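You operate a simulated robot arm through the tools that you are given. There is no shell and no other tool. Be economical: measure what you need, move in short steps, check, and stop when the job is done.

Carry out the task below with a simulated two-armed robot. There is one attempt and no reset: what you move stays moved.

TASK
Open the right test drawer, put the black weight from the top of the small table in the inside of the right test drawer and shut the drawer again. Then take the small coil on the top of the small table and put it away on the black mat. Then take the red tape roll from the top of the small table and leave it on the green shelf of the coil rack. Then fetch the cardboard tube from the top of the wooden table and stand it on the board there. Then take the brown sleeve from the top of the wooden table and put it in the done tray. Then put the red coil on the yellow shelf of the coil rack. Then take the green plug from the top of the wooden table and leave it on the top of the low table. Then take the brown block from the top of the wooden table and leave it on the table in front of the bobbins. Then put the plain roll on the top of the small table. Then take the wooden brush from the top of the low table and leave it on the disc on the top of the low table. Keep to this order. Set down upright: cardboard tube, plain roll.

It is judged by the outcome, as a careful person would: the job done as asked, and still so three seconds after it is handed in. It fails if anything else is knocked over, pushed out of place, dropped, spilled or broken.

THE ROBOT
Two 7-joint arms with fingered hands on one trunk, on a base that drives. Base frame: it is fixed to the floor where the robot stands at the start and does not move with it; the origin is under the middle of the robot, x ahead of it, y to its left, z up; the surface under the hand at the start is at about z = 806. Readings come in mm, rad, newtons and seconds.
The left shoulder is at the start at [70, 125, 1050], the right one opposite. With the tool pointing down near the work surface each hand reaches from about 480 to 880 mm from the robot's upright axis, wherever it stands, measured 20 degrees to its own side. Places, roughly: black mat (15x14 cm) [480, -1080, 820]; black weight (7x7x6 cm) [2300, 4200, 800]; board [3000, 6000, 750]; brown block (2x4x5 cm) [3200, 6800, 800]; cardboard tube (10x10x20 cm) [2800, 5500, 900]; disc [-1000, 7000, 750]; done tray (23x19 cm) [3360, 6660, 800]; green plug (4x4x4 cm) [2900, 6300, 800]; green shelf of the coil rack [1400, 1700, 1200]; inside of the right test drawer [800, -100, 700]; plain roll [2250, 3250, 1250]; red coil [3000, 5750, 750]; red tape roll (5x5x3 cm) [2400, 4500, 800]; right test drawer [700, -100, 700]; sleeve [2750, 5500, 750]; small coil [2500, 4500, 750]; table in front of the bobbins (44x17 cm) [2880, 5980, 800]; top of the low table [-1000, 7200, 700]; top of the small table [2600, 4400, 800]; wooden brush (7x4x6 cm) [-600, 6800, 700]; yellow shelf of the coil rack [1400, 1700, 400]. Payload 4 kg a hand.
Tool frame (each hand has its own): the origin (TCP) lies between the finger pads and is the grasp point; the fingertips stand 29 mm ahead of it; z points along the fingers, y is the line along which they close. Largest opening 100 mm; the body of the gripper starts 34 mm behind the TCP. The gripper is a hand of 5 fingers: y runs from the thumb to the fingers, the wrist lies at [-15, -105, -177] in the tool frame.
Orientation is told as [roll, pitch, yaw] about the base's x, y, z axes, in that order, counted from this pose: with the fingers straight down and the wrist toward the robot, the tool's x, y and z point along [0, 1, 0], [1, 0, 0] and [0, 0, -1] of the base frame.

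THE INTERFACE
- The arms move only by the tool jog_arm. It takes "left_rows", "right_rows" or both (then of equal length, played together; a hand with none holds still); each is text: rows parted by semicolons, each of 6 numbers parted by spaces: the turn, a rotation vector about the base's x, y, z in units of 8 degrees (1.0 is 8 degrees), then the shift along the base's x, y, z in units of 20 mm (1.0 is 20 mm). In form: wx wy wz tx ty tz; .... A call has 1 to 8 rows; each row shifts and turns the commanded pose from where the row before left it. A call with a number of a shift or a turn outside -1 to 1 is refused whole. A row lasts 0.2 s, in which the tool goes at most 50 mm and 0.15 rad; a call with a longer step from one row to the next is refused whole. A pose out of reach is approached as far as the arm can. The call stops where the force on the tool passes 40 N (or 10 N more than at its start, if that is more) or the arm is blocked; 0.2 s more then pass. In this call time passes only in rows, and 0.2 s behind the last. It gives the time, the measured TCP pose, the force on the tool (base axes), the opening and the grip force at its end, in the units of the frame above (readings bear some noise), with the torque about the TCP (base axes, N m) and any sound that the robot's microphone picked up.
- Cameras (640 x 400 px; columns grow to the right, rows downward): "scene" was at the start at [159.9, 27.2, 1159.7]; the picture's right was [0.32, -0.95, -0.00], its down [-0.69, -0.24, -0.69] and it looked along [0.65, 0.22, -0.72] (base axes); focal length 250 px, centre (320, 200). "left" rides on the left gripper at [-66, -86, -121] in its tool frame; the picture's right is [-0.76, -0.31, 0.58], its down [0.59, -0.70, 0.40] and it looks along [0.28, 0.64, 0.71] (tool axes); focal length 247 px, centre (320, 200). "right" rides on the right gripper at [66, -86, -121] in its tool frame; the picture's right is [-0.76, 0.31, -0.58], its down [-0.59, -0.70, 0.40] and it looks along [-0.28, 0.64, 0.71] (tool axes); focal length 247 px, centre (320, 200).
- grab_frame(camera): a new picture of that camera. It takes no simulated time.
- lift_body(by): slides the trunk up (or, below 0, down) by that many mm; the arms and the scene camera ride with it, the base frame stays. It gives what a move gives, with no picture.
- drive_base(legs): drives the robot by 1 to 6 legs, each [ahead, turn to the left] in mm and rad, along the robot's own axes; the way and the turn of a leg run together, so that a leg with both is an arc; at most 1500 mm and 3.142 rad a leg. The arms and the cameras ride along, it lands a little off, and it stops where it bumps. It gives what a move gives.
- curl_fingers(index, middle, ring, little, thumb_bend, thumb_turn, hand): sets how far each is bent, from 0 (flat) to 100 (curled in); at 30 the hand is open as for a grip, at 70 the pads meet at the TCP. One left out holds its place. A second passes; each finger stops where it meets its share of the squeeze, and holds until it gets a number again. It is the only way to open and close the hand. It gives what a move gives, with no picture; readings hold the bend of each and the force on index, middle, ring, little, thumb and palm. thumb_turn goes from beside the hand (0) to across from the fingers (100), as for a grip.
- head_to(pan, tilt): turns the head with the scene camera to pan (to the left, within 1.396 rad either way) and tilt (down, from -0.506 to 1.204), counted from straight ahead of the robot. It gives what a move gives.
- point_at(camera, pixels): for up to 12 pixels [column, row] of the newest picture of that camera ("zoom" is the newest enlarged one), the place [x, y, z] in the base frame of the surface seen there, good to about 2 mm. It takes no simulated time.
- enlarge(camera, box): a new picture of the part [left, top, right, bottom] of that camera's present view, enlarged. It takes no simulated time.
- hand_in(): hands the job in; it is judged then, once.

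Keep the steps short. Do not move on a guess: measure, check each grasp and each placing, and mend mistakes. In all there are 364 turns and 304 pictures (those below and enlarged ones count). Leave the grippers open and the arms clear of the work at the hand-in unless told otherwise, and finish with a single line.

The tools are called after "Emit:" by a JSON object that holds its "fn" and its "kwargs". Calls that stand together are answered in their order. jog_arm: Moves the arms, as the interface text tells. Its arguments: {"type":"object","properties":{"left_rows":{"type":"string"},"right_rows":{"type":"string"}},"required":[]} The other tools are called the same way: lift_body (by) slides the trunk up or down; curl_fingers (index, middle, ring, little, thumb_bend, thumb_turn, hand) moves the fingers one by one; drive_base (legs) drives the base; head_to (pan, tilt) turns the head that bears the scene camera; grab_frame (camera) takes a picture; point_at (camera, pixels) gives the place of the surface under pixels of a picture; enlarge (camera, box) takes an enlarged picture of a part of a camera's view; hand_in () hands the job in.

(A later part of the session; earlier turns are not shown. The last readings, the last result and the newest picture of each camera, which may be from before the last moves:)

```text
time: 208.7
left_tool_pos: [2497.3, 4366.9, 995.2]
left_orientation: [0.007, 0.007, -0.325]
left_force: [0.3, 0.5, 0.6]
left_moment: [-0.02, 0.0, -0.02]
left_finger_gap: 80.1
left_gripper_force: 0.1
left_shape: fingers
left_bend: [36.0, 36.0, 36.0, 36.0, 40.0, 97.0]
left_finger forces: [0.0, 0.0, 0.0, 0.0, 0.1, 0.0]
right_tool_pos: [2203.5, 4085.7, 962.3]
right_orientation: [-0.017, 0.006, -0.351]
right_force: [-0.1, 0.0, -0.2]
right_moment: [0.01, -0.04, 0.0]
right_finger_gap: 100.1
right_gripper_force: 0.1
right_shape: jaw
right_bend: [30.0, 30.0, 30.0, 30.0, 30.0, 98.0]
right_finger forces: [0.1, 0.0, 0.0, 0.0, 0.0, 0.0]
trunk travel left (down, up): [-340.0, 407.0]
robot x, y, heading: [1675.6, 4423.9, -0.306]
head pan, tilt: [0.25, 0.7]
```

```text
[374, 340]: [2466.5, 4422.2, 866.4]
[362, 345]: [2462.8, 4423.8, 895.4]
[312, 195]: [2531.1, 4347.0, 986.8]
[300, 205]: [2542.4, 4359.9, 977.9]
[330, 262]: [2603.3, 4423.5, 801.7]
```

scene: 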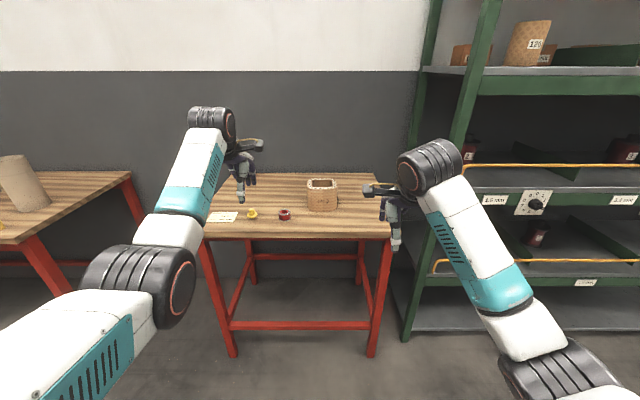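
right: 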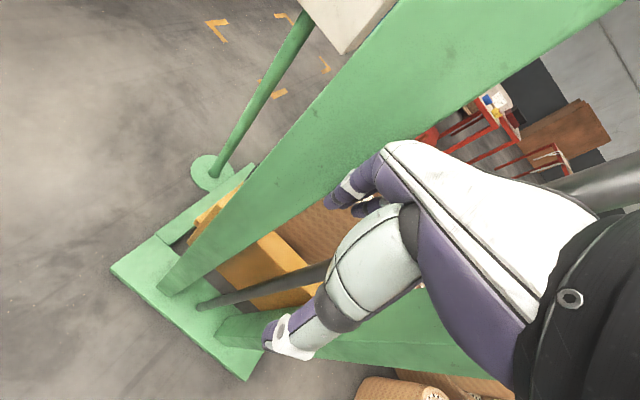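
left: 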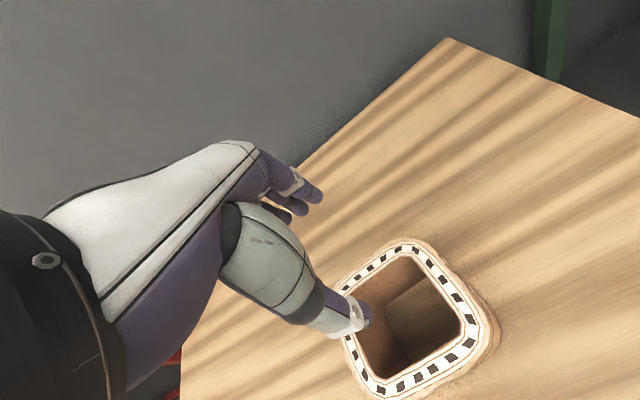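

The clearances look right. I'll lower in two steps to TCP z≈878.

Emit:
{"fn": "lift_body", "kwargs": {"by": -90}}

Emit:
{"fn": "grab_frame", "kwargs": {"camera": "left"}}

Emit:
{"fn": "lift_body", "kwargs": {"by": -28}}

Emit:
{"fn": "enlarge", "kwargs": {"camera": "scene", "box": [200, 40, 440, 200]}}

```text
time: 210.0
left_tool_pos: [2497.2, 4367.6, 905.3]
left_orientation: [0.007, 0.004, -0.326]
left_force: [-0.6, 0.3, 0.1]
left_moment: [-0.02, -0.02, -0.03]
left_finger_gap: 79.9
left_gripper_force: 0.0
left_shape: fingers
left_bend: [36.0, 36.0, 36.0, 36.0, 40.0, 97.0]
left_finger forces: [0.0, 0.0, 0.1, 0.1, 0.0, 0.0]
right_tool_pos: [2202.9, 4088.8, 873.2]
right_orientation: [-0.019, 0.006, -0.351]
right_force: [0.2, 0.9, -0.4]
right_moment: [0.01, 0.0, 0.03]
right_finger_gap: 99.9
right_gripper_force: 0.0
right_shape: jaw
right_bend: [30.0, 30.0, 30.0, 30.0, 30.0, 98.0]
right_finger forces: [0.1, 0.1, 0.0, 0.0, 0.1, 0.0]
trunk travel left (down, up): [-250.0, 497.0]
robot x, y, heading: [1674.5, 4424.6, -0.31]
head pan, tilt: [0.25, 0.7]
```

```text
237 pictures are left
```

left: 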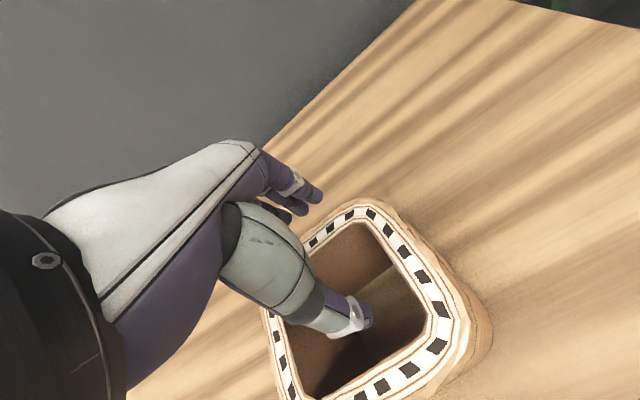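

```text
time: 210.7
left_tool_pos: [2496.6, 4367.8, 876.9]
left_orientation: [0.007, 0.003, -0.325]
left_force: [0.0, 0.3, -0.5]
left_moment: [-0.01, -0.01, 0.01]
left_finger_gap: 79.7
left_gripper_force: 0.1
left_shape: fingers
left_bend: [36.0, 36.0, 36.0, 36.0, 40.0, 97.0]
left_finger forces: [0.0, 0.0, 0.1, 0.0, 0.0, 0.0]
right_tool_pos: [2203.0, 4086.1, 845.0]
right_orientation: [-0.017, 0.009, -0.351]
right_force: [0.1, 0.0, 0.1]
right_moment: [0.02, 0.02, 0.0]
right_finger_gap: 100.0
right_gripper_force: 0.1
right_shape: jaw
right_bend: [30.0, 30.0, 30.0, 30.0, 30.0, 98.0]
right_finger forces: [0.0, 0.0, 0.0, 0.0, 0.1, 0.0]
trunk travel left (down, up): [-222.0, 525.0]
robot x, y, heading: [1674.2, 4428.1, -0.31]
head pan, tilt: [0.25, 0.7]
```

```text
2.50 times, centred on (320, 120) of scene
```

zoom: 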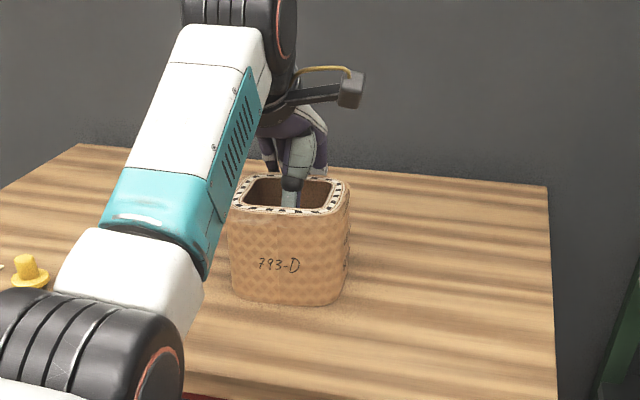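

The thumb is inside and the fingers are behind the wall with no contact. I'll close firmly and test-lift.

Emit:
{"fn": "curl_fingers", "kwargs": {"hand": "left", "index": 90, "middle": 90, "ring": 90, "little": 90, "thumb_bend": 90}}

Emit:
{"fn": "lift_body", "kwargs": {"by": 30}}

Emit:
{"fn": "enlarge", "kwargs": {"camera": "scene", "box": [200, 40, 440, 200]}}

Emit:
{"fn": "grab_frame", "kwargs": {"camera": "left"}}

```text
time: 211.7
left_tool_pos: [2497.1, 4368.8, 875.9]
left_orientation: [0.008, 0.007, -0.327]
left_force: [0.6, 0.1, -3.7]
left_moment: [0.07, -0.13, 0.01]
left_finger_gap: 14.9
left_gripper_force: 28.5
left_shape: fingers
left_bend: [75.0, 81.0, 89.0, 91.0, 64.0, 88.0]
left_finger forces: [18.1, 10.5, 0.0, 0.0, 29.2, 0.0]
right_tool_pos: [2205.4, 4087.0, 843.7]
right_orientation: [-0.018, 0.01, -0.352]
right_force: [0.3, 0.1, 1.2]
right_moment: [0.0, 0.0, -0.01]
right_finger_gap: 100.2
right_gripper_force: 0.0
right_shape: jaw
right_bend: [30.0, 30.0, 30.0, 30.0, 30.0, 98.0]
right_finger forces: [0.1, 0.0, 0.0, 0.0, 0.1, 0.1]
trunk travel left (down, up): [-222.0, 525.0]
robot x, y, heading: [1675.1, 4425.4, -0.314]
head pan, tilt: [0.25, 0.7]
```

```text
time: 212.4
left_tool_pos: [2497.6, 4367.6, 904.0]
left_orientation: [0.006, 0.006, -0.325]
left_force: [0.5, -0.2, -6.2]
left_moment: [0.14, -0.28, 0.01]
left_finger_gap: 15.1
left_gripper_force: 30.7
left_shape: fingers
left_bend: [75.0, 81.0, 89.0, 91.0, 64.0, 88.0]
left_finger forces: [18.2, 12.0, 0.1, 0.0, 30.1, 0.0]
right_tool_pos: [2205.8, 4087.3, 872.4]
right_orientation: [-0.016, 0.007, -0.351]
right_force: [0.9, -0.3, 0.7]
right_moment: [-0.01, -0.01, 0.01]
right_finger_gap: 99.8
right_gripper_force: 0.0
right_shape: jaw
right_bend: [30.0, 30.0, 30.0, 30.0, 30.0, 98.0]
right_finger forces: [0.0, 0.0, 0.0, 0.1, 0.1, 0.1]
trunk travel left (down, up): [-252.0, 495.0]
robot x, y, heading: [1673.7, 4420.5, -0.313]
head pan, tilt: [0.25, 0.7]
```

```text
2.50 times, centred on (320, 120) of scene
```

zoom: 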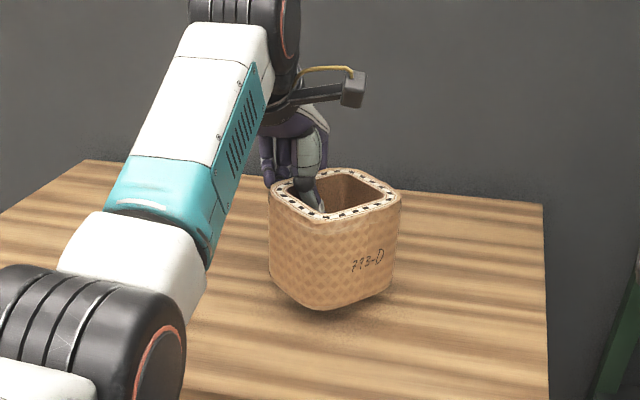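

```text
234 pictures are left
```

left: 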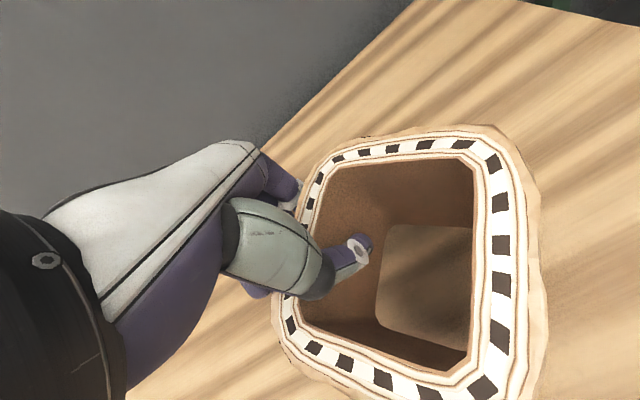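

The coil swivelled a little but hangs securely by its wall (grip 30 N, load 6 N). I'll raise it and drive toward the mat by a route that stays clear of the spool frame, stopping to look before the last stretch.

Emit:
{"fn": "lift_body", "kwargs": {"by": 150}}

Emit:
{"fn": "drive_base", "kwargs": {"legs": [[-200, 0], [0, -1.745]]}}

Emit:
{"fn": "drive_base", "kwargs": {"legs": [[1500, 0], [1500, 0], [1150, 0]]}}

Emit:
{"fn": "grab_frame", "kwargs": {"camera": "left"}}

```text
time: 214.2
left_tool_pos: [2497.6, 4366.9, 1055.0]
left_orientation: [0.008, 0.006, -0.326]
left_force: [-0.4, -0.4, -6.0]
left_moment: [0.15, -0.27, 0.01]
left_finger_gap: 14.7
left_gripper_force: 30.1
left_shape: fingers
left_bend: [75.0, 81.0, 89.0, 91.0, 64.0, 88.0]
left_finger forces: [18.2, 11.9, 0.0, 0.0, 30.3, 0.1]
right_tool_pos: [2204.4, 4087.6, 1023.2]
right_orientation: [-0.017, 0.009, -0.351]
right_force: [0.4, -0.4, 0.6]
right_moment: [-0.04, 0.01, 0.04]
right_finger_gap: 99.8
right_gripper_force: 0.1
right_shape: jaw
right_bend: [30.0, 30.0, 30.0, 30.0, 30.0, 98.0]
right_finger forces: [0.0, 0.0, 0.0, 0.0, 0.0, 0.0]
trunk travel left (down, up): [-402.0, 345.0]
robot x, y, heading: [1672.6, 4426.3, -0.314]
head pan, tilt: [0.25, 0.7]
```

```text
time: 220.2
left_tool_pos: [1273.9, 3688.0, 1056.6]
left_orientation: [0.009, 0.006, -2.083]
left_force: [-0.2, 0.0, -5.5]
left_moment: [-0.28, -0.12, -0.06]
left_finger_gap: 14.3
left_gripper_force: 28.1
left_shape: fingers
left_bend: [75.0, 81.0, 89.0, 91.0, 64.0, 88.0]
left_finger forces: [17.7, 10.3, 0.0, 0.1, 28.3, 0.0]
right_tool_pos: [1051.9, 4029.0, 1024.9]
right_orientation: [-0.015, 0.01, -2.111]
right_force: [-0.2, -0.4, 0.1]
right_moment: [-0.01, -0.02, 0.0]
right_finger_gap: 99.9
right_gripper_force: 0.0
right_shape: jaw
right_bend: [30.0, 30.0, 30.0, 30.0, 30.0, 98.0]
right_finger forces: [0.1, 0.0, 0.1, 0.0, 0.1, 0.0]
trunk travel left (down, up): [-402.0, 345.0]
robot x, y, heading: [1482.9, 4485.0, -2.074]
head pan, tilt: [0.25, 0.7]
```

```text
time: 240.0
left_tool_pos: [-759.6, 88.0, 1055.2]
left_orientation: [0.006, 0.007, -2.098]
left_force: [-0.5, 0.2, -5.3]
left_moment: [-0.32, -0.09, -0.03]
left_finger_gap: 14.4
left_gripper_force: 29.0
left_shape: fingers
left_bend: [75.0, 81.0, 89.0, 91.0, 64.0, 88.0]
left_finger forces: [17.7, 10.8, 0.1, 0.0, 28.7, 0.2]
right_tool_pos: [-977.2, 429.1, 1022.9]
right_orientation: [-0.017, 0.01, -2.123]
right_force: [-0.5, 0.1, 0.5]
right_moment: [0.0, -0.01, -0.01]
right_finger_gap: 100.0
right_gripper_force: 0.1
right_shape: jaw
right_bend: [30.0, 30.0, 30.0, 30.0, 30.0, 98.0]
right_finger forces: [0.0, 0.0, 0.0, 0.1, 0.1, 0.0]
trunk travel left (down, up): [-402.0, 345.0]
robot x, y, heading: [-539.7, 880.5, -2.092]
head pan, tilt: [0.25, 0.7]
```

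```text
233 pictures are left
```

left: 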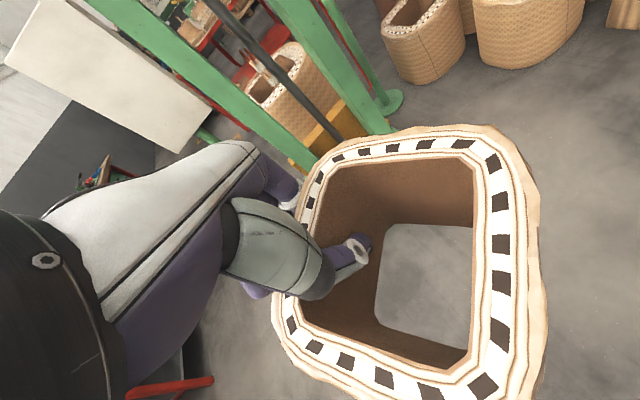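

The grip is unchanged. I'll turn left toward the mat's table and look.

Emit:
{"fn": "drive_base", "kwargs": {"legs": [[0, 0.9]]}}

Emit:
{"fn": "head_to", "kwargs": {"pan": 0.15, "tilt": 0.35}}

Emit:
{"fn": "grab_frame", "kwargs": {"camera": "scene"}}

```text
time: 242.8
left_tool_pos: [-56.5, 213.8, 1055.8]
left_orientation: [0.006, 0.008, -1.202]
left_force: [0.7, 0.6, -5.4]
left_moment: [-0.08, -0.23, 0.01]
left_finger_gap: 14.5
left_gripper_force: 28.6
left_shape: fingers
left_bend: [75.0, 82.0, 89.0, 91.0, 71.0, 88.0]
left_finger forces: [17.5, 10.9, 0.0, 0.0, 28.5, 0.0]
right_tool_pos: [-460.4, 258.9, 1023.2]
right_orientation: [-0.018, 0.01, -1.228]
right_force: [-0.3, -0.8, 0.5]
right_moment: [0.01, 0.01, 0.0]
right_finger_gap: 99.8
right_gripper_force: 0.0
right_shape: jaw
right_bend: [30.0, 30.0, 30.0, 30.0, 30.0, 98.0]
right_finger forces: [0.0, 0.1, 0.1, 0.0, 0.0, 0.1]
trunk travel left (down, up): [-402.0, 345.0]
robot x, y, heading: [-541.6, 881.3, -1.188]
head pan, tilt: [0.25, 0.7]
```

```text
time: 243.6
left_tool_pos: [-56.1, 214.5, 1055.4]
left_orientation: [0.009, 0.007, -1.203]
left_force: [-0.2, -0.2, -5.2]
left_moment: [-0.08, -0.27, -0.01]
left_finger_gap: 14.1
left_gripper_force: 28.3
left_shape: fingers
left_bend: [75.0, 82.0, 89.0, 91.0, 71.0, 88.0]
left_finger forces: [17.7, 10.8, 0.1, 0.0, 28.9, 0.0]
right_tool_pos: [-458.5, 258.6, 1023.8]
right_orientation: [-0.016, 0.01, -1.228]
right_force: [-0.8, -0.1, -0.3]
right_moment: [0.0, 0.0, 0.03]
right_finger_gap: 99.7
right_gripper_force: 0.0
right_shape: jaw
right_bend: [30.0, 30.0, 30.0, 30.0, 30.0, 98.0]
right_finger forces: [0.0, 0.0, 0.0, 0.0, 0.1, 0.0]
trunk travel left (down, up): [-402.0, 345.0]
robot x, y, heading: [-538.9, 886.6, -1.189]
head pan, tilt: [0.15, 0.351]
```

```text
232 pictures are left
```

scene: 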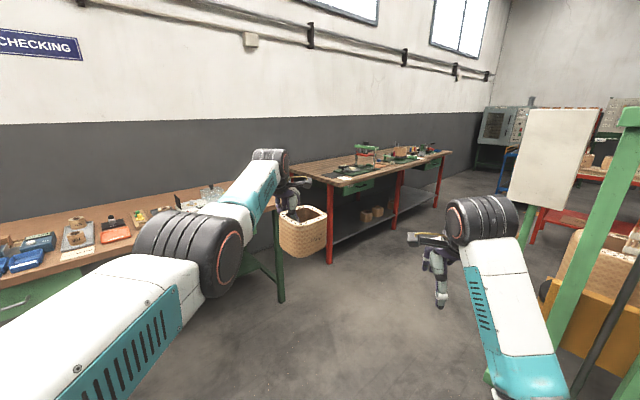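

I'll zoom to where the mat should be, the left end of the far table.

Emit:
{"fn": "enlarge", "kwargs": {"camera": "scene", "box": [270, 130, 450, 240]}}

Emit:
{"fn": "point_at", "kwargs": {"camera": "scene", "pixels": [[320, 171], [310, 166], [330, 180], [345, 182], [360, 150], [333, 182], [578, 200], [635, 250], [610, 200]]}}

```text
3.56 times, centred on (360, 185) of scene
```

zoom: 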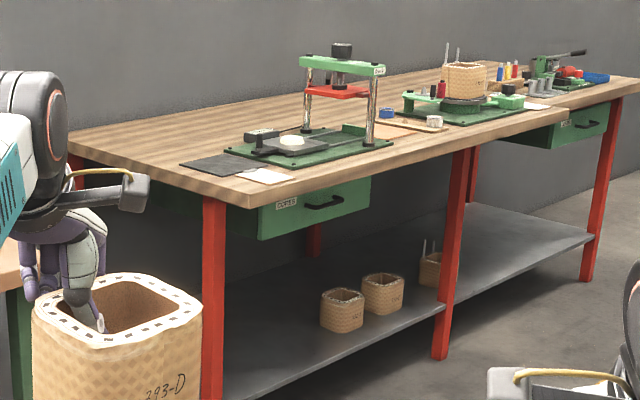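

```text
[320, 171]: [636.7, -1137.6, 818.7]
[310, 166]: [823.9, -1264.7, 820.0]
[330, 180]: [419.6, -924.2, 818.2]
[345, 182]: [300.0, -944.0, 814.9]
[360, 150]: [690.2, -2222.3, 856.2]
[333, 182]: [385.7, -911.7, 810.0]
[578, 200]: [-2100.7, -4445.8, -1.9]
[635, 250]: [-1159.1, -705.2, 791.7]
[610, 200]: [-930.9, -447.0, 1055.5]
```

The black mat shows at zoom (222,163), with a white slip beside it and a test rig to its right. I'll measure it.

Emit:
{"fn": "point_at", "kwargs": {"camera": "zoom", "pixels": [[184, 164], [222, 154], [258, 168], [228, 176], [222, 165], [265, 175], [260, 135], [290, 143], [246, 203], [75, 133], [310, 60], [240, 190]]}}

```text
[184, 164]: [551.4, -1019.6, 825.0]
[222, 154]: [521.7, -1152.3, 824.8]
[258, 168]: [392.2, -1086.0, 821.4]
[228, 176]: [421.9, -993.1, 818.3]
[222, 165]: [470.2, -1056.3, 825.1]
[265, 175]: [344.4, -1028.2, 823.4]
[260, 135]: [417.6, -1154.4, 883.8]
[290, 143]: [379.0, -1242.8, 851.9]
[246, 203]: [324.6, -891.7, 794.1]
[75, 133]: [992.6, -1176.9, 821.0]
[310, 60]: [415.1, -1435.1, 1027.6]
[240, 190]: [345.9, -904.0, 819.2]
```

The mat is centred at about (475,-1065,824). I'll measure where the coil sits relative to the hand.

Emit:
{"fn": "grab_frame", "kwargs": {"camera": "left"}}

Emit:
{"fn": "point_at", "kwargs": {"camera": "left", "pixels": [[320, 190], [335, 155], [400, 142], [480, 155], [502, 230], [500, 330], [480, 385], [380, 378], [300, 335], [420, 300]]}}

Emit:
{"fn": "enlarge", "kwargs": {"camera": "scene", "box": [250, 170, 350, 270]}}

Emit:
{"fn": "point_at", "kwargs": {"camera": "scene", "pixels": [[285, 247], [302, 256], [320, 247], [327, 215], [302, 225], [282, 212]]}}

```text
230 pictures are left
```

left: 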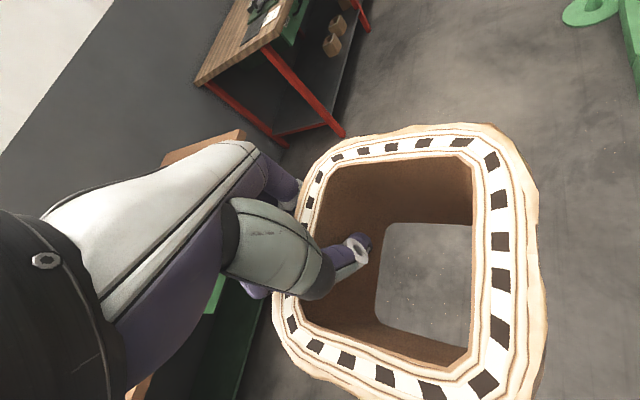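

```text
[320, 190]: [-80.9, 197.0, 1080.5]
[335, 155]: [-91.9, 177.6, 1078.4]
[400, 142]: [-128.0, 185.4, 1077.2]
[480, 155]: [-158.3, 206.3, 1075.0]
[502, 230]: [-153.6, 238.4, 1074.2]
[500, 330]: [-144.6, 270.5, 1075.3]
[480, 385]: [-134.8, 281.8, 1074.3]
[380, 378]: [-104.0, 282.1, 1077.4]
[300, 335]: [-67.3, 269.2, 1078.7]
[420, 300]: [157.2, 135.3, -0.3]
```

```text
4.00 times, centred on (300, 220) of scene
```

zoom: 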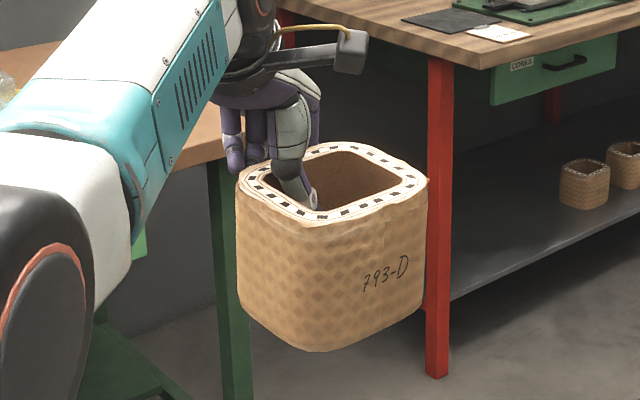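

```text
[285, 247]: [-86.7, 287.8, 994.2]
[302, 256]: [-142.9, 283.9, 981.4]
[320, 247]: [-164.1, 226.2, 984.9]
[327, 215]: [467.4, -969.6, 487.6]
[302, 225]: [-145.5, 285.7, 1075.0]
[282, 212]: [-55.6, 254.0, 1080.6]
```

Coil centre is 40 mm behind and 45 mm right of the TCP; its bottom is 74 mm below. Before driving the last stretch past the first table's corner, I'll check how far the left elbow sticks out.

Emit:
{"fn": "point_at", "kwargs": {"camera": "scene", "pixels": [[165, 225], [225, 260], [150, 245], [190, 215], [100, 290], [278, 215], [250, 230]]}}

```text
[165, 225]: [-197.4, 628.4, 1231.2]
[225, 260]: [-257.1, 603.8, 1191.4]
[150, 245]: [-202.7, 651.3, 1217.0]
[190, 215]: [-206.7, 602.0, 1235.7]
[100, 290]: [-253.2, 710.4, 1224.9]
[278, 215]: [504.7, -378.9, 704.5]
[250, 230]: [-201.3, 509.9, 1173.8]
```

The elbow sits high (z≈1200) and close in, so the path is clear. I'll turn slightly and advance most of the way.

Emit:
{"fn": "drive_base", "kwargs": {"legs": [[0, 0.027], [1100, 0]]}}

Emit:
{"fn": "head_to", "kwargs": {"pan": 0.1, "tilt": 0.6}}

Emit:
{"fn": "grab_frame", "kwargs": {"camera": "scene"}}

```text
time: 249.6
left_tool_pos: [370.9, -804.9, 1054.7]
left_orientation: [0.009, 0.008, -1.201]
left_force: [-0.3, 0.5, -5.3]
left_moment: [-0.07, -0.28, 0.04]
left_finger_gap: 13.9
left_gripper_force: 28.9
left_shape: fingers
left_bend: [75.0, 82.0, 89.0, 91.0, 71.0, 88.0]
left_finger forces: [17.7, 11.0, 0.0, 0.0, 29.0, 0.0]
right_tool_pos: [-33.0, -761.8, 1023.5]
right_orientation: [-0.017, 0.011, -1.228]
right_force: [0.0, 0.5, 0.8]
right_moment: [-0.01, -0.02, 0.01]
right_finger_gap: 100.0
right_gripper_force: 0.1
right_shape: jaw
right_bend: [30.0, 30.0, 30.0, 30.0, 30.0, 98.0]
right_finger forces: [0.0, 0.0, 0.1, 0.1, 0.1, 0.1]
trunk travel left (down, up): [-402.0, 345.0]
robot x, y, heading: [-112.2, -135.8, -1.187]
head pan, tilt: [0.15, 0.351]
```

```text
time: 250.4
left_tool_pos: [370.1, -806.0, 1056.0]
left_orientation: [0.008, 0.008, -1.201]
left_force: [-0.3, 0.2, -4.4]
left_moment: [-0.09, -0.27, 0.01]
left_finger_gap: 14.0
left_gripper_force: 28.8
left_shape: fingers
left_bend: [75.0, 82.0, 89.0, 91.0, 71.0, 88.0]
left_finger forces: [17.8, 11.0, 0.0, 0.0, 29.2, 0.0]
right_tool_pos: [-34.5, -760.1, 1023.3]
right_orientation: [-0.017, 0.009, -1.228]
right_force: [-0.7, -0.4, 0.1]
right_moment: [-0.01, -0.01, 0.03]
right_finger_gap: 99.8
right_gripper_force: 0.1
right_shape: jaw
right_bend: [30.0, 30.0, 30.0, 30.0, 30.0, 98.0]
right_finger forces: [0.0, 0.0, 0.0, 0.1, 0.0, 0.0]
trunk travel left (down, up): [-402.0, 345.0]
robot x, y, heading: [-115.7, -139.3, -1.188]
head pan, tilt: [0.099, 0.6]
```

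```text
228 pictures are left
```

scene: 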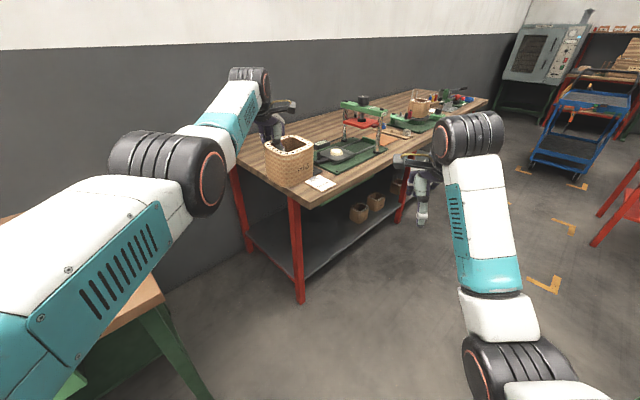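

I'll correct the heading by +0.04 rad and drive the remaining 325 mm.

Emit:
{"fn": "drive_base", "kwargs": {"legs": [[0, 0.041], [322, 0]]}}

Emit:
{"fn": "head_to", "kwargs": {"pan": 0.25, "tilt": 0.75}}

Emit:
{"fn": "grab_frame", "kwargs": {"camera": "scene"}}

Emit:
{"fn": "grab_frame", "kwargs": {"camera": "left"}}

```text
time: 252.9
left_tool_pos: [525.6, -1076.2, 1055.0]
left_orientation: [0.008, 0.006, -1.164]
left_force: [-0.5, 0.8, -5.0]
left_moment: [-0.11, -0.28, 0.04]
left_finger_gap: 14.2
left_gripper_force: 29.8
left_shape: fingers
left_bend: [75.0, 82.0, 89.0, 91.0, 71.0, 88.0]
left_finger forces: [18.2, 11.5, 0.1, 0.1, 30.0, 0.1]
right_tool_pos: [120.5, -1047.6, 1023.7]
right_orientation: [-0.017, 0.009, -1.19]
right_force: [0.3, -0.6, -0.4]
right_moment: [-0.01, 0.03, 0.01]
right_finger_gap: 100.1
right_gripper_force: 0.0
right_shape: jaw
right_bend: [30.0, 30.0, 30.0, 30.0, 30.0, 98.0]
right_finger forces: [0.0, 0.0, 0.0, 0.0, 0.1, 0.1]
trunk travel left (down, up): [-402.0, 345.0]
robot x, y, heading: [16.0, -426.7, -1.151]
head pan, tilt: [0.099, 0.6]
```

```text
time: 253.6
left_tool_pos: [527.0, -1075.9, 1053.8]
left_orientation: [0.008, 0.006, -1.163]
left_force: [-0.5, 0.5, -5.7]
left_moment: [-0.06, -0.32, 0.04]
left_finger_gap: 13.9
left_gripper_force: 30.0
left_shape: fingers
left_bend: [75.0, 82.0, 89.0, 91.0, 71.0, 88.0]
left_finger forces: [18.1, 11.5, 0.0, 0.1, 29.9, 0.0]
right_tool_pos: [120.9, -1045.9, 1023.3]
right_orientation: [-0.019, 0.01, -1.188]
right_force: [0.4, -0.3, -0.6]
right_moment: [-0.01, 0.01, -0.02]
right_finger_gap: 100.0
right_gripper_force: 0.0
right_shape: jaw
right_bend: [30.0, 30.0, 30.0, 30.0, 30.0, 98.0]
right_finger forces: [0.0, 0.0, 0.1, 0.1, 0.0, 0.1]
trunk travel left (down, up): [-402.0, 345.0]
robot x, y, heading: [18.8, -426.2, -1.15]
head pan, tilt: [0.25, 0.75]
```

```text
227 pictures are left
```

scene: 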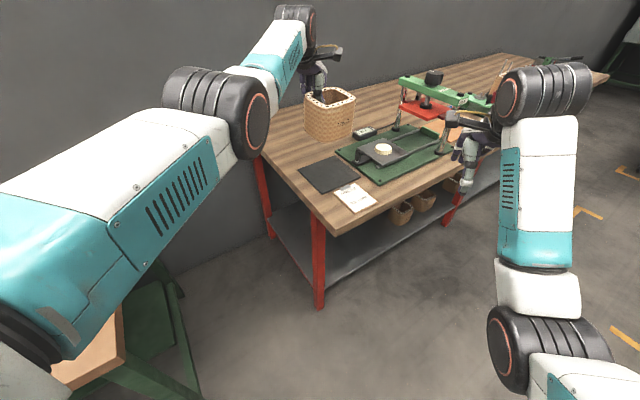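

```text
226 pictures are left
```

left: 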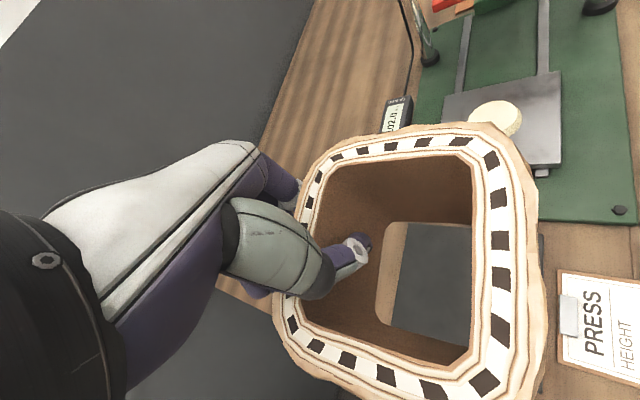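

The mat is fully visible in the scene view; I'll measure its corners and the neighbours.

Emit:
{"fn": "point_at", "kwargs": {"camera": "scene", "pixels": [[301, 171], [333, 158], [360, 177], [323, 192], [330, 175], [338, 152], [365, 132], [345, 200], [375, 148]]}}

Emit:
{"fn": "point_at", "kwargs": {"camera": "left", "pixels": [[320, 190], [335, 155], [400, 142], [480, 155], [502, 230], [500, 330], [480, 385], [380, 378], [300, 335]]}}

```text
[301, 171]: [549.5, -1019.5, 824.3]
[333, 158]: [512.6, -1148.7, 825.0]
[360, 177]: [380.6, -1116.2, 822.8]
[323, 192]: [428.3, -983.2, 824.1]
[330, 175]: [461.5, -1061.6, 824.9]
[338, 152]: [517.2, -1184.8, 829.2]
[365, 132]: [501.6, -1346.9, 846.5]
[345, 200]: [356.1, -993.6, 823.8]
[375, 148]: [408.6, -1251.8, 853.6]
```

```text
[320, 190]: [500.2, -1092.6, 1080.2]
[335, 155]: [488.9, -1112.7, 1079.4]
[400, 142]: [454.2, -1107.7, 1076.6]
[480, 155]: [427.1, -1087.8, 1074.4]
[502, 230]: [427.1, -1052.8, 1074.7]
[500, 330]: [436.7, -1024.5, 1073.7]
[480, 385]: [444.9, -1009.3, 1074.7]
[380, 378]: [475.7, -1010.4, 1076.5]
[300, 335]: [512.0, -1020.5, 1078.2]
```

The coil's centre is (468,-1057) over a mat centred at (468,-1067). I'll nudge it -9 mm in y and lower.

Emit:
{"fn": "jog_arm", "kwargs": {"left_rows": "0 0 0 0 -0.45 0"}}

Emit:
{"fn": "lift_body", "kwargs": {"by": -145}}

Emit:
{"fn": "enlarge", "kwargs": {"camera": "scene", "box": [240, 40, 440, 200]}}

```text
time: 254.0
left_tool_pos: [523.4, -1079.5, 1054.4]
left_orientation: [0.008, 0.007, -1.162]
left_force: [-0.1, 0.2, -5.3]
left_moment: [-0.08, -0.28, 0.0]
left_finger_gap: 14.2
left_gripper_force: 29.9
left_shape: fingers
left_bend: [75.0, 82.0, 89.0, 91.0, 71.0, 88.0]
left_finger forces: [18.0, 11.5, 0.1, 0.1, 30.0, 0.0]
left hand out of reach, approached as far as the arm can: row 1
right_tool_pos: [120.3, -1046.1, 1022.9]
right_orientation: [-0.018, 0.009, -1.189]
right_force: [-0.7, -0.7, 0.7]
right_moment: [-0.04, -0.01, -0.01]
right_finger_gap: 99.9
right_gripper_force: 0.0
right_shape: jaw
right_bend: [30.0, 30.0, 30.0, 30.0, 30.0, 98.0]
right_finger forces: [0.1, 0.1, 0.0, 0.0, 0.0, 0.0]
trunk travel left (down, up): [-402.0, 345.0]
robot x, y, heading: [15.6, -429.8, -1.146]
head pan, tilt: [0.25, 0.75]
```

```text
time: 255.7
left_tool_pos: [523.4, -1079.8, 911.4]
left_orientation: [0.008, 0.007, -1.164]
left_force: [-0.1, 0.6, -5.9]
left_moment: [-0.08, -0.26, -0.02]
left_finger_gap: 14.0
left_gripper_force: 29.9
left_shape: fingers
left_bend: [75.0, 82.0, 89.0, 91.0, 71.0, 88.0]
left_finger forces: [18.0, 11.5, 0.0, 0.0, 30.1, 0.1]
right_tool_pos: [120.4, -1046.3, 878.5]
right_orientation: [-0.017, 0.008, -1.188]
right_force: [0.1, 0.9, 0.4]
right_moment: [0.0, 0.03, 0.03]
right_finger_gap: 99.8
right_gripper_force: 0.0
right_shape: jaw
right_bend: [30.0, 30.0, 30.0, 30.0, 30.0, 98.0]
right_finger forces: [0.1, 0.0, 0.0, 0.1, 0.0, 0.0]
trunk travel left (down, up): [-257.0, 490.0]
robot x, y, heading: [17.0, -425.6, -1.148]
head pan, tilt: [0.25, 0.75]
```

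```text
2.50 times, centred on (340, 120) of scene
```

zoom: 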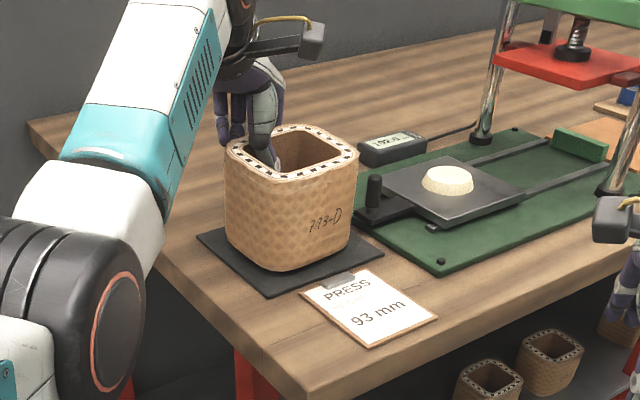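

It's centred over the mat. I'll lower in small steps until the load comes off.

Emit:
{"fn": "lift_body", "kwargs": {"by": -8}}

Emit:
{"fn": "lift_body", "kwargs": {"by": -5}}

```text
time: 256.3
left_tool_pos: [523.9, -1080.0, 903.0]
left_orientation: [0.008, 0.005, -1.162]
left_force: [1.0, -0.6, -5.1]
left_moment: [0.0, -0.22, -0.02]
left_finger_gap: 13.8
left_gripper_force: 30.1
left_shape: fingers
left_bend: [75.0, 82.0, 89.0, 91.0, 72.0, 88.0]
left_finger forces: [18.5, 11.5, 0.0, 0.0, 29.3, 0.0]
right_tool_pos: [121.0, -1046.0, 872.0]
right_orientation: [-0.017, 0.009, -1.189]
right_force: [-0.9, -0.2, -0.2]
right_moment: [-0.05, 0.01, -0.02]
right_finger_gap: 100.0
right_gripper_force: 0.1
right_shape: jaw
right_bend: [30.0, 30.0, 30.0, 30.0, 30.0, 98.0]
right_finger forces: [0.0, 0.0, 0.0, 0.0, 0.0, 0.1]
trunk travel left (down, up): [-249.0, 498.0]
robot x, y, heading: [16.1, -427.9, -1.152]
head pan, tilt: [0.25, 0.75]
```

```text
time: 256.8
left_tool_pos: [524.8, -1080.0, 898.0]
left_orientation: [0.009, 0.007, -1.162]
left_force: [3.1, -0.2, -0.5]
left_moment: [0.02, -0.06, -0.08]
left_finger_gap: 14.0
left_gripper_force: 30.2
left_shape: fingers
left_bend: [75.0, 82.0, 89.0, 91.0, 72.0, 88.0]
left_finger forces: [19.5, 12.1, 0.0, 0.0, 28.2, 0.0]
right_tool_pos: [121.4, -1046.4, 867.0]
right_orientation: [-0.017, 0.007, -1.189]
right_force: [-0.1, 0.6, 0.8]
right_moment: [0.0, -0.01, -0.02]
right_finger_gap: 99.6
right_gripper_force: 0.0
right_shape: jaw
right_bend: [30.0, 30.0, 30.0, 30.0, 30.0, 98.0]
right_finger forces: [0.0, 0.0, 0.0, 0.0, 0.0, 0.1]
trunk travel left (down, up): [-244.0, 503.0]
robot x, y, heading: [14.3, -427.0, -1.153]
head pan, tilt: [0.25, 0.75]
```

The load is off, so I'll open to the same moderate opening and raise.

Emit:
{"fn": "lift_body", "kwargs": {"by": -2}}

Emit:
{"fn": "curl_fingers", "kwargs": {"hand": "left", "index": 38, "middle": 38, "ring": 38, "little": 38, "thumb_bend": 45}}

Emit:
{"fn": "lift_body", "kwargs": {"by": 150}}

Emit:
{"fn": "enlarge", "kwargs": {"camera": "scene", "box": [240, 40, 440, 220]}}

```text
time: 257.4
left_tool_pos: [523.9, -1080.0, 897.8]
left_orientation: [0.009, 0.003, -1.163]
left_force: [4.2, -0.8, 3.4]
left_moment: [0.06, -0.02, -0.12]
left_finger_gap: 13.6
left_gripper_force: 30.4
left_shape: fingers
left_bend: [75.0, 82.0, 89.0, 91.0, 72.0, 88.0]
left_finger forces: [19.2, 13.5, 0.0, 0.1, 28.8, 0.0]
right_tool_pos: [120.5, -1045.3, 864.3]
right_orientation: [-0.017, 0.007, -1.189]
right_force: [1.3, 0.5, -0.8]
right_moment: [0.01, 0.01, 0.03]
right_finger_gap: 100.0
right_gripper_force: 0.1
right_shape: jaw
right_bend: [30.0, 30.0, 30.0, 30.0, 30.0, 98.0]
right_finger forces: [0.0, 0.0, 0.0, 0.0, 0.0, 0.0]
trunk travel left (down, up): [-242.0, 505.0]
robot x, y, heading: [18.1, -424.9, -1.149]
head pan, tilt: [0.25, 0.75]
```

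```text
time: 258.4
left_tool_pos: [522.3, -1080.1, 895.3]
left_orientation: [0.008, 0.006, -1.165]
left_force: [-3.2, -0.8, -1.7]
left_moment: [-0.06, -0.06, 0.14]
left_finger_gap: 69.8
left_gripper_force: 2.2
left_shape: fingers
left_bend: [38.0, 38.0, 38.0, 38.0, 46.0, 96.0]
left_finger forces: [0.1, 0.1, 0.0, 0.0, 3.7, 0.0]
right_tool_pos: [119.3, -1047.1, 864.1]
right_orientation: [-0.016, 0.005, -1.189]
right_force: [-0.7, -1.1, 0.6]
right_moment: [0.0, 0.01, -0.01]
right_finger_gap: 100.0
right_gripper_force: 0.2
right_shape: jaw
right_bend: [30.0, 30.0, 30.0, 30.0, 30.0, 98.0]
right_finger forces: [0.1, 0.1, 0.1, 0.1, 0.1, 0.0]
trunk travel left (down, up): [-242.0, 505.0]
robot x, y, heading: [16.8, -426.5, -1.151]
head pan, tilt: [0.25, 0.75]
```

```text
time: 260.1
left_tool_pos: [524.0, -1079.3, 1044.8]
left_orientation: [0.007, 0.008, -1.163]
left_force: [0.3, -1.0, 0.8]
left_moment: [0.01, -0.02, -0.01]
left_finger_gap: 71.1
left_gripper_force: 0.2
left_shape: fingers
left_bend: [38.0, 38.0, 38.0, 38.0, 45.0, 97.0]
left_finger forces: [0.1, 0.0, 0.0, 0.1, 0.0, 0.1]
right_tool_pos: [121.6, -1047.1, 1012.1]
right_orientation: [-0.018, 0.009, -1.189]
right_force: [0.0, 0.0, -0.3]
right_moment: [-0.01, -0.03, -0.01]
right_finger_gap: 99.9
right_gripper_force: 0.0
right_shape: jaw
right_bend: [30.0, 30.0, 30.0, 30.0, 30.0, 98.0]
right_finger forces: [0.0, 0.1, 0.1, 0.1, 0.1, 0.0]
trunk travel left (down, up): [-392.0, 355.0]
robot x, y, heading: [15.2, -427.8, -1.155]
head pan, tilt: [0.25, 0.75]
```

```text
2.22 times, centred on (340, 130) of scene
```

zoom: 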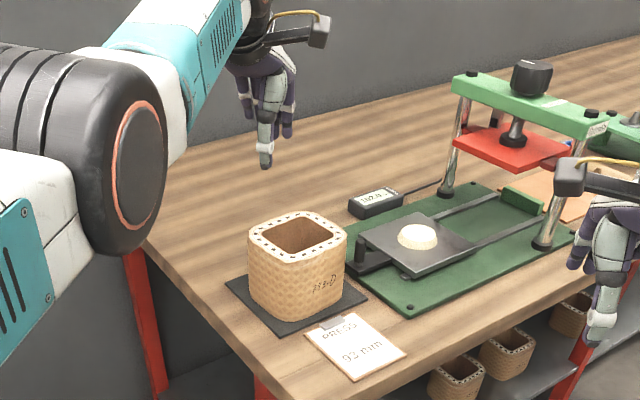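

The small coil stands on the mat. I'll back out the way I came and return to the small table for the red tape roll.

Emit:
{"fn": "drive_base", "kwargs": {"legs": [[-1400, 0], [0, 2.08], [1433, 0], [0, 0.27], [1500, 0], [1375, 0]]}}

Emit:
{"fn": "drive_base", "kwargs": {"legs": [[0, -1.52]]}}

Emit:
{"fn": "head_to", "kwargs": {"pan": 0.0, "tilt": 0.55}}

Emit:
{"fn": "grab_frame", "kwargs": {"camera": "scene"}}

```text
time: 293.5
left_tool_pos: [1346.4, 5579.8, 1045.2]
left_orientation: [0.009, 0.006, 1.204]
left_force: [0.6, 0.0, 0.6]
left_moment: [0.03, 0.0, 0.0]
left_finger_gap: 71.1
left_gripper_force: 0.1
left_shape: fingers
left_bend: [38.0, 38.0, 38.0, 38.0, 45.0, 98.0]
left_finger forces: [0.0, 0.0, 0.1, 0.1, 0.0, 0.0]
right_tool_pos: [1609.3, 5275.6, 1013.9]
right_orientation: [-0.017, 0.008, 1.181]
right_force: [0.3, 0.1, 0.1]
right_moment: [0.04, -0.01, -0.03]
right_finger_gap: 100.0
right_gripper_force: 0.1
right_shape: jaw
right_bend: [30.0, 30.0, 30.0, 30.0, 30.0, 98.0]
right_finger forces: [0.0, 0.1, 0.0, 0.0, 0.1, 0.0]
trunk travel left (down, up): [-392.0, 355.0]
robot x, y, heading: [1251.8, 4757.9, 1.219]
head pan, tilt: [0.25, 0.75]
```

```text
time: 297.6
left_tool_pos: [2077.9, 4735.7, 1045.2]
left_orientation: [0.009, 0.009, -0.282]
left_force: [0.6, -0.6, 0.8]
left_moment: [-0.01, 0.03, 0.02]
left_finger_gap: 70.9
left_gripper_force: 0.1
left_shape: fingers
left_bend: [38.0, 38.0, 38.0, 38.0, 45.0, 98.0]
left_finger forces: [0.0, 0.1, 0.0, 0.1, 0.1, 0.1]
right_tool_pos: [1798.0, 4446.2, 1014.2]
right_orientation: [-0.014, 0.007, -0.302]
right_force: [-0.2, -0.1, -0.1]
right_moment: [0.02, 0.03, -0.01]
right_finger_gap: 100.0
right_gripper_force: 0.0
right_shape: jaw
right_bend: [30.0, 30.0, 30.0, 30.0, 30.0, 98.0]
right_finger forces: [0.0, 0.0, 0.1, 0.0, 0.0, 0.2]
trunk travel left (down, up): [-392.0, 355.0]
robot x, y, heading: [1251.4, 4757.9, -0.265]
head pan, tilt: [0.25, 0.75]
```

```text
time: 298.4
left_tool_pos: [2078.6, 4736.3, 1045.6]
left_orientation: [0.006, 0.007, -0.279]
left_force: [-0.4, 0.4, 0.0]
left_moment: [0.02, -0.01, 0.03]
left_finger_gap: 71.0
left_gripper_force: 0.0
left_shape: fingers
left_bend: [38.0, 38.0, 38.0, 38.0, 45.0, 98.0]
left_finger forces: [0.0, 0.0, 0.1, 0.0, 0.1, 0.0]
right_tool_pos: [1797.3, 4446.0, 1014.6]
right_orientation: [-0.016, 0.005, -0.304]
right_force: [-0.8, -0.8, 0.6]
right_moment: [0.0, 0.0, 0.0]
right_finger_gap: 100.0
right_gripper_force: 0.1
right_shape: jaw
right_bend: [30.0, 30.0, 30.0, 30.0, 30.0, 98.0]
right_finger forces: [0.1, 0.0, 0.0, 0.1, 0.0, 0.1]
trunk travel left (down, up): [-392.0, 355.0]
robot x, y, heading: [1249.5, 4755.8, -0.269]
head pan, tilt: [0.0, 0.55]
```

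```text
223 pictures are left
```

scene: 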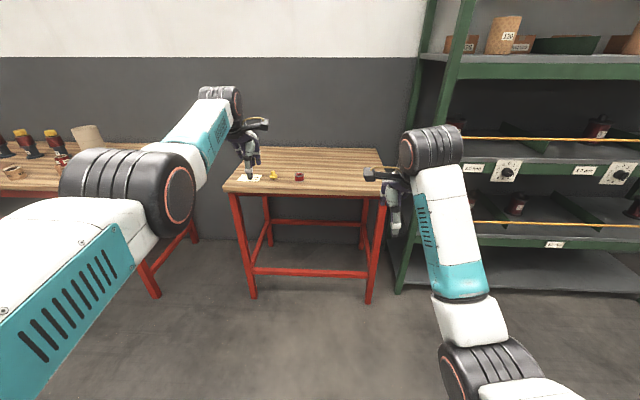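

I'll zoom on the tape roll and measure it.

Emit:
{"fn": "enlarge", "kwargs": {"camera": "scene", "box": [260, 155, 340, 205]}}

Emit:
{"fn": "point_at", "kwargs": {"camera": "zoom", "pixels": [[315, 150], [315, 165], [315, 195], [285, 180], [345, 180], [315, 215]]}}

```text
8.00 times, centred on (300, 180) of scene
```

zoom: 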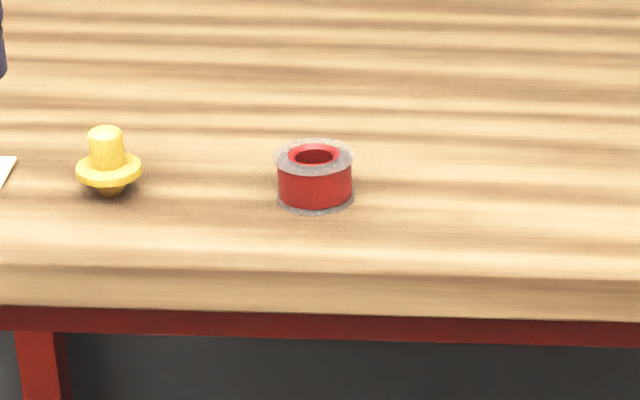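

```text
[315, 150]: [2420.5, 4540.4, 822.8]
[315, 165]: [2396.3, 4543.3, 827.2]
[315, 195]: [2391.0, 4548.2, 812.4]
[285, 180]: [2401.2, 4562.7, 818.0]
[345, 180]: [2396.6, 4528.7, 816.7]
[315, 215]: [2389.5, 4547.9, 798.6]
```

The tape centre is about (2410,4543), z 798–828. I'll turn -0.085 and drive 355 mm to bring the hand above.

Emit:
{"fn": "drive_base", "kwargs": {"legs": [[0, -0.085], [355, 0]]}}

Emit:
{"fn": "curl_fingers", "kwargs": {"hand": "left", "index": 34, "middle": 34, "ring": 34, "little": 34, "thumb_bend": 34}}

Emit:
{"fn": "grab_frame", "kwargs": {"camera": "left"}}

```text
time: 301.2
left_tool_pos: [2403.9, 4542.2, 1045.5]
left_orientation: [0.01, 0.007, -0.366]
left_force: [0.0, 1.2, -0.6]
left_moment: [-0.01, 0.01, 0.0]
left_finger_gap: 71.3
left_gripper_force: 0.1
left_shape: fingers
left_bend: [38.0, 38.0, 38.0, 38.0, 45.0, 98.0]
left_finger forces: [0.0, 0.1, 0.0, 0.0, 0.1, 0.0]
right_tool_pos: [2099.5, 4277.9, 1013.8]
right_orientation: [-0.018, 0.008, -0.389]
right_force: [0.3, 0.1, -1.1]
right_moment: [0.04, 0.03, -0.01]
right_finger_gap: 99.9
right_gripper_force: 0.1
right_shape: jaw
right_bend: [30.0, 30.0, 30.0, 30.0, 30.0, 98.0]
right_finger forces: [0.1, 0.0, 0.0, 0.0, 0.0, 0.1]
trunk travel left (down, up): [-392.0, 355.0]
robot x, y, heading: [1581.4, 4638.8, -0.353]
head pan, tilt: [0.0, 0.55]
```

```text
time: 302.2
left_tool_pos: [2404.2, 4544.3, 1045.3]
left_orientation: [0.008, 0.008, -0.366]
left_force: [-0.7, 0.9, 1.2]
left_moment: [0.06, 0.02, -0.04]
left_finger_gap: 89.0
left_gripper_force: 0.0
left_shape: fingers
left_bend: [34.0, 34.0, 34.0, 34.0, 34.0, 98.0]
left_finger forces: [0.0, 0.0, 0.1, 0.0, 0.1, 0.0]
right_tool_pos: [2099.8, 4279.1, 1013.8]
right_orientation: [-0.015, 0.008, -0.39]
right_force: [0.6, 0.9, -0.8]
right_moment: [0.02, 0.02, 0.0]
right_finger_gap: 99.8
right_gripper_force: 0.1
right_shape: jaw
right_bend: [30.0, 30.0, 30.0, 30.0, 30.0, 98.0]
right_finger forces: [0.0, 0.0, 0.0, 0.0, 0.0, 0.1]
trunk travel left (down, up): [-392.0, 355.0]
robot x, y, heading: [1582.5, 4633.1, -0.357]
head pan, tilt: [0.0, 0.55]
```

```text
221 pictures are left
```

left: 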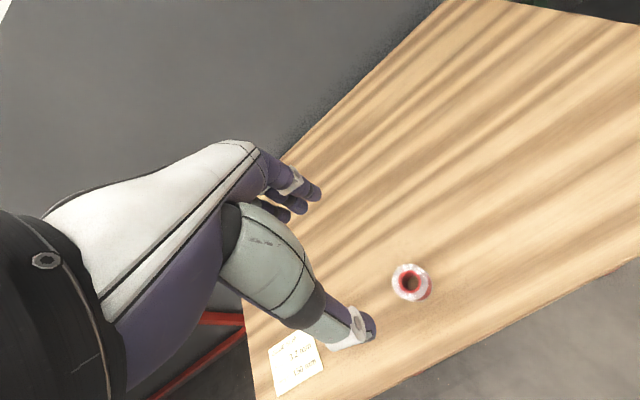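

I'll measure the tape rim in this view.

Emit:
{"fn": "point_at", "kwargs": {"camera": "left", "pixels": [[396, 275], [426, 280], [412, 267], [405, 297], [418, 294], [398, 288]]}}

```text
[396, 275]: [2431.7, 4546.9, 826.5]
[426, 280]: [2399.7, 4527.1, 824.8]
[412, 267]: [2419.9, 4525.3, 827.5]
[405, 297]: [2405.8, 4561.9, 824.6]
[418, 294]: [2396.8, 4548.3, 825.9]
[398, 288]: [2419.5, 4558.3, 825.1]
```

Tape centre is (2413,4543). I'll shift 9 mm and lower.

Emit:
{"fn": "jog_arm", "kwargs": {"left_rows": "0 0 0 0.45 -0.05 0"}}

Emit:
{"fn": "lift_body", "kwargs": {"by": -150}}

Emit:
{"fn": "grab_frame", "kwargs": {"camera": "left"}}

Emit:
{"fn": "lift_body", "kwargs": {"by": -62}}

Emit:
{"fn": "grab_frame", "kwargs": {"camera": "left"}}

```text
time: 302.6
left_tool_pos: [2406.3, 4545.4, 1044.0]
left_orientation: [0.009, 0.007, -0.366]
left_force: [0.1, 0.3, 0.4]
left_moment: [0.01, -0.01, 0.02]
left_finger_gap: 88.9
left_gripper_force: 0.0
left_shape: fingers
left_bend: [34.0, 34.0, 34.0, 34.0, 34.0, 98.0]
left_finger forces: [0.0, 0.0, 0.0, 0.0, 0.0, 0.0]
left hand out of reach, approached as far as the arm can: row 1
right_tool_pos: [2098.1, 4279.1, 1014.2]
right_orientation: [-0.015, 0.008, -0.391]
right_force: [-0.2, 0.2, 0.7]
right_moment: [-0.01, 0.03, 0.0]
right_finger_gap: 99.8
right_gripper_force: 0.1
right_shape: jaw
right_bend: [30.0, 30.0, 30.0, 30.0, 30.0, 98.0]
right_finger forces: [0.0, 0.0, 0.0, 0.0, 0.0, 0.0]
trunk travel left (down, up): [-392.0, 355.0]
robot x, y, heading: [1583.0, 4635.7, -0.35]
head pan, tilt: [0.0, 0.55]
```

```text
time: 304.3
left_tool_pos: [2405.3, 4543.6, 895.4]
left_orientation: [0.009, 0.007, -0.366]
left_force: [0.4, -0.9, 0.1]
left_moment: [-0.06, 0.01, -0.02]
left_finger_gap: 89.1
left_gripper_force: 0.0
left_shape: fingers
left_bend: [34.0, 34.0, 34.0, 34.0, 34.0, 98.0]
left_finger forces: [0.1, 0.1, 0.0, 0.0, 0.1, 0.0]
right_tool_pos: [2100.0, 4278.3, 864.9]
right_orientation: [-0.016, 0.005, -0.393]
right_force: [0.5, 0.6, -0.2]
right_moment: [0.0, 0.01, -0.04]
right_finger_gap: 99.9
right_gripper_force: 0.0
right_shape: jaw
right_bend: [30.0, 30.0, 30.0, 30.0, 30.0, 98.0]
right_finger forces: [0.0, 0.0, 0.0, 0.1, 0.0, 0.0]
trunk travel left (down, up): [-242.0, 505.0]
robot x, y, heading: [1581.2, 4636.7, -0.354]
head pan, tilt: [0.0, 0.55]
```

```text
220 pictures are left
```

left: 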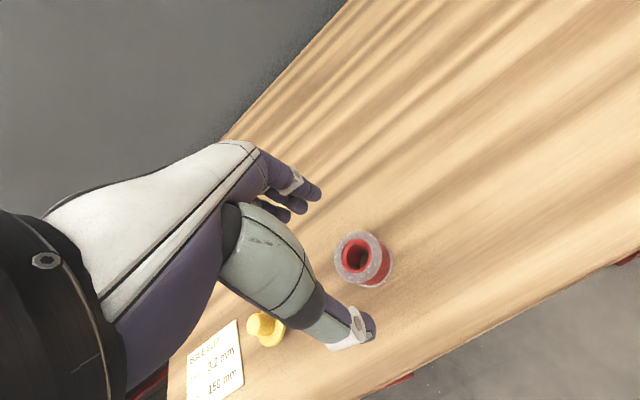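

```text
time: 305.4
left_tool_pos: [2405.7, 4543.6, 833.6]
left_orientation: [0.007, 0.006, -0.366]
left_force: [0.2, -0.2, 1.1]
left_moment: [-0.02, 0.01, 0.01]
left_finger_gap: 88.9
left_gripper_force: 0.2
left_shape: fingers
left_bend: [34.0, 34.0, 34.0, 34.0, 34.0, 98.0]
left_finger forces: [0.1, 0.1, 0.0, 0.0, 0.0, 0.1]
right_tool_pos: [2098.3, 4279.1, 802.9]
right_orientation: [-0.017, 0.008, -0.389]
right_force: [-0.1, -0.2, -0.3]
right_moment: [0.0, 0.01, -0.02]
right_finger_gap: 99.6
right_gripper_force: 0.1
right_shape: jaw
right_bend: [30.0, 30.0, 30.0, 30.0, 30.0, 98.0]
right_finger forces: [0.1, 0.0, 0.0, 0.0, 0.1, 0.0]
trunk travel left (down, up): [-180.0, 567.0]
robot x, y, heading: [1578.4, 4637.3, -0.349]
head pan, tilt: [0.0, 0.55]
```

```text
219 pictures are left
```

left: 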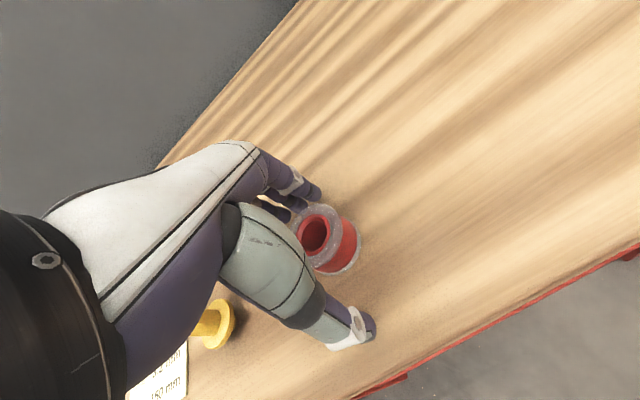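

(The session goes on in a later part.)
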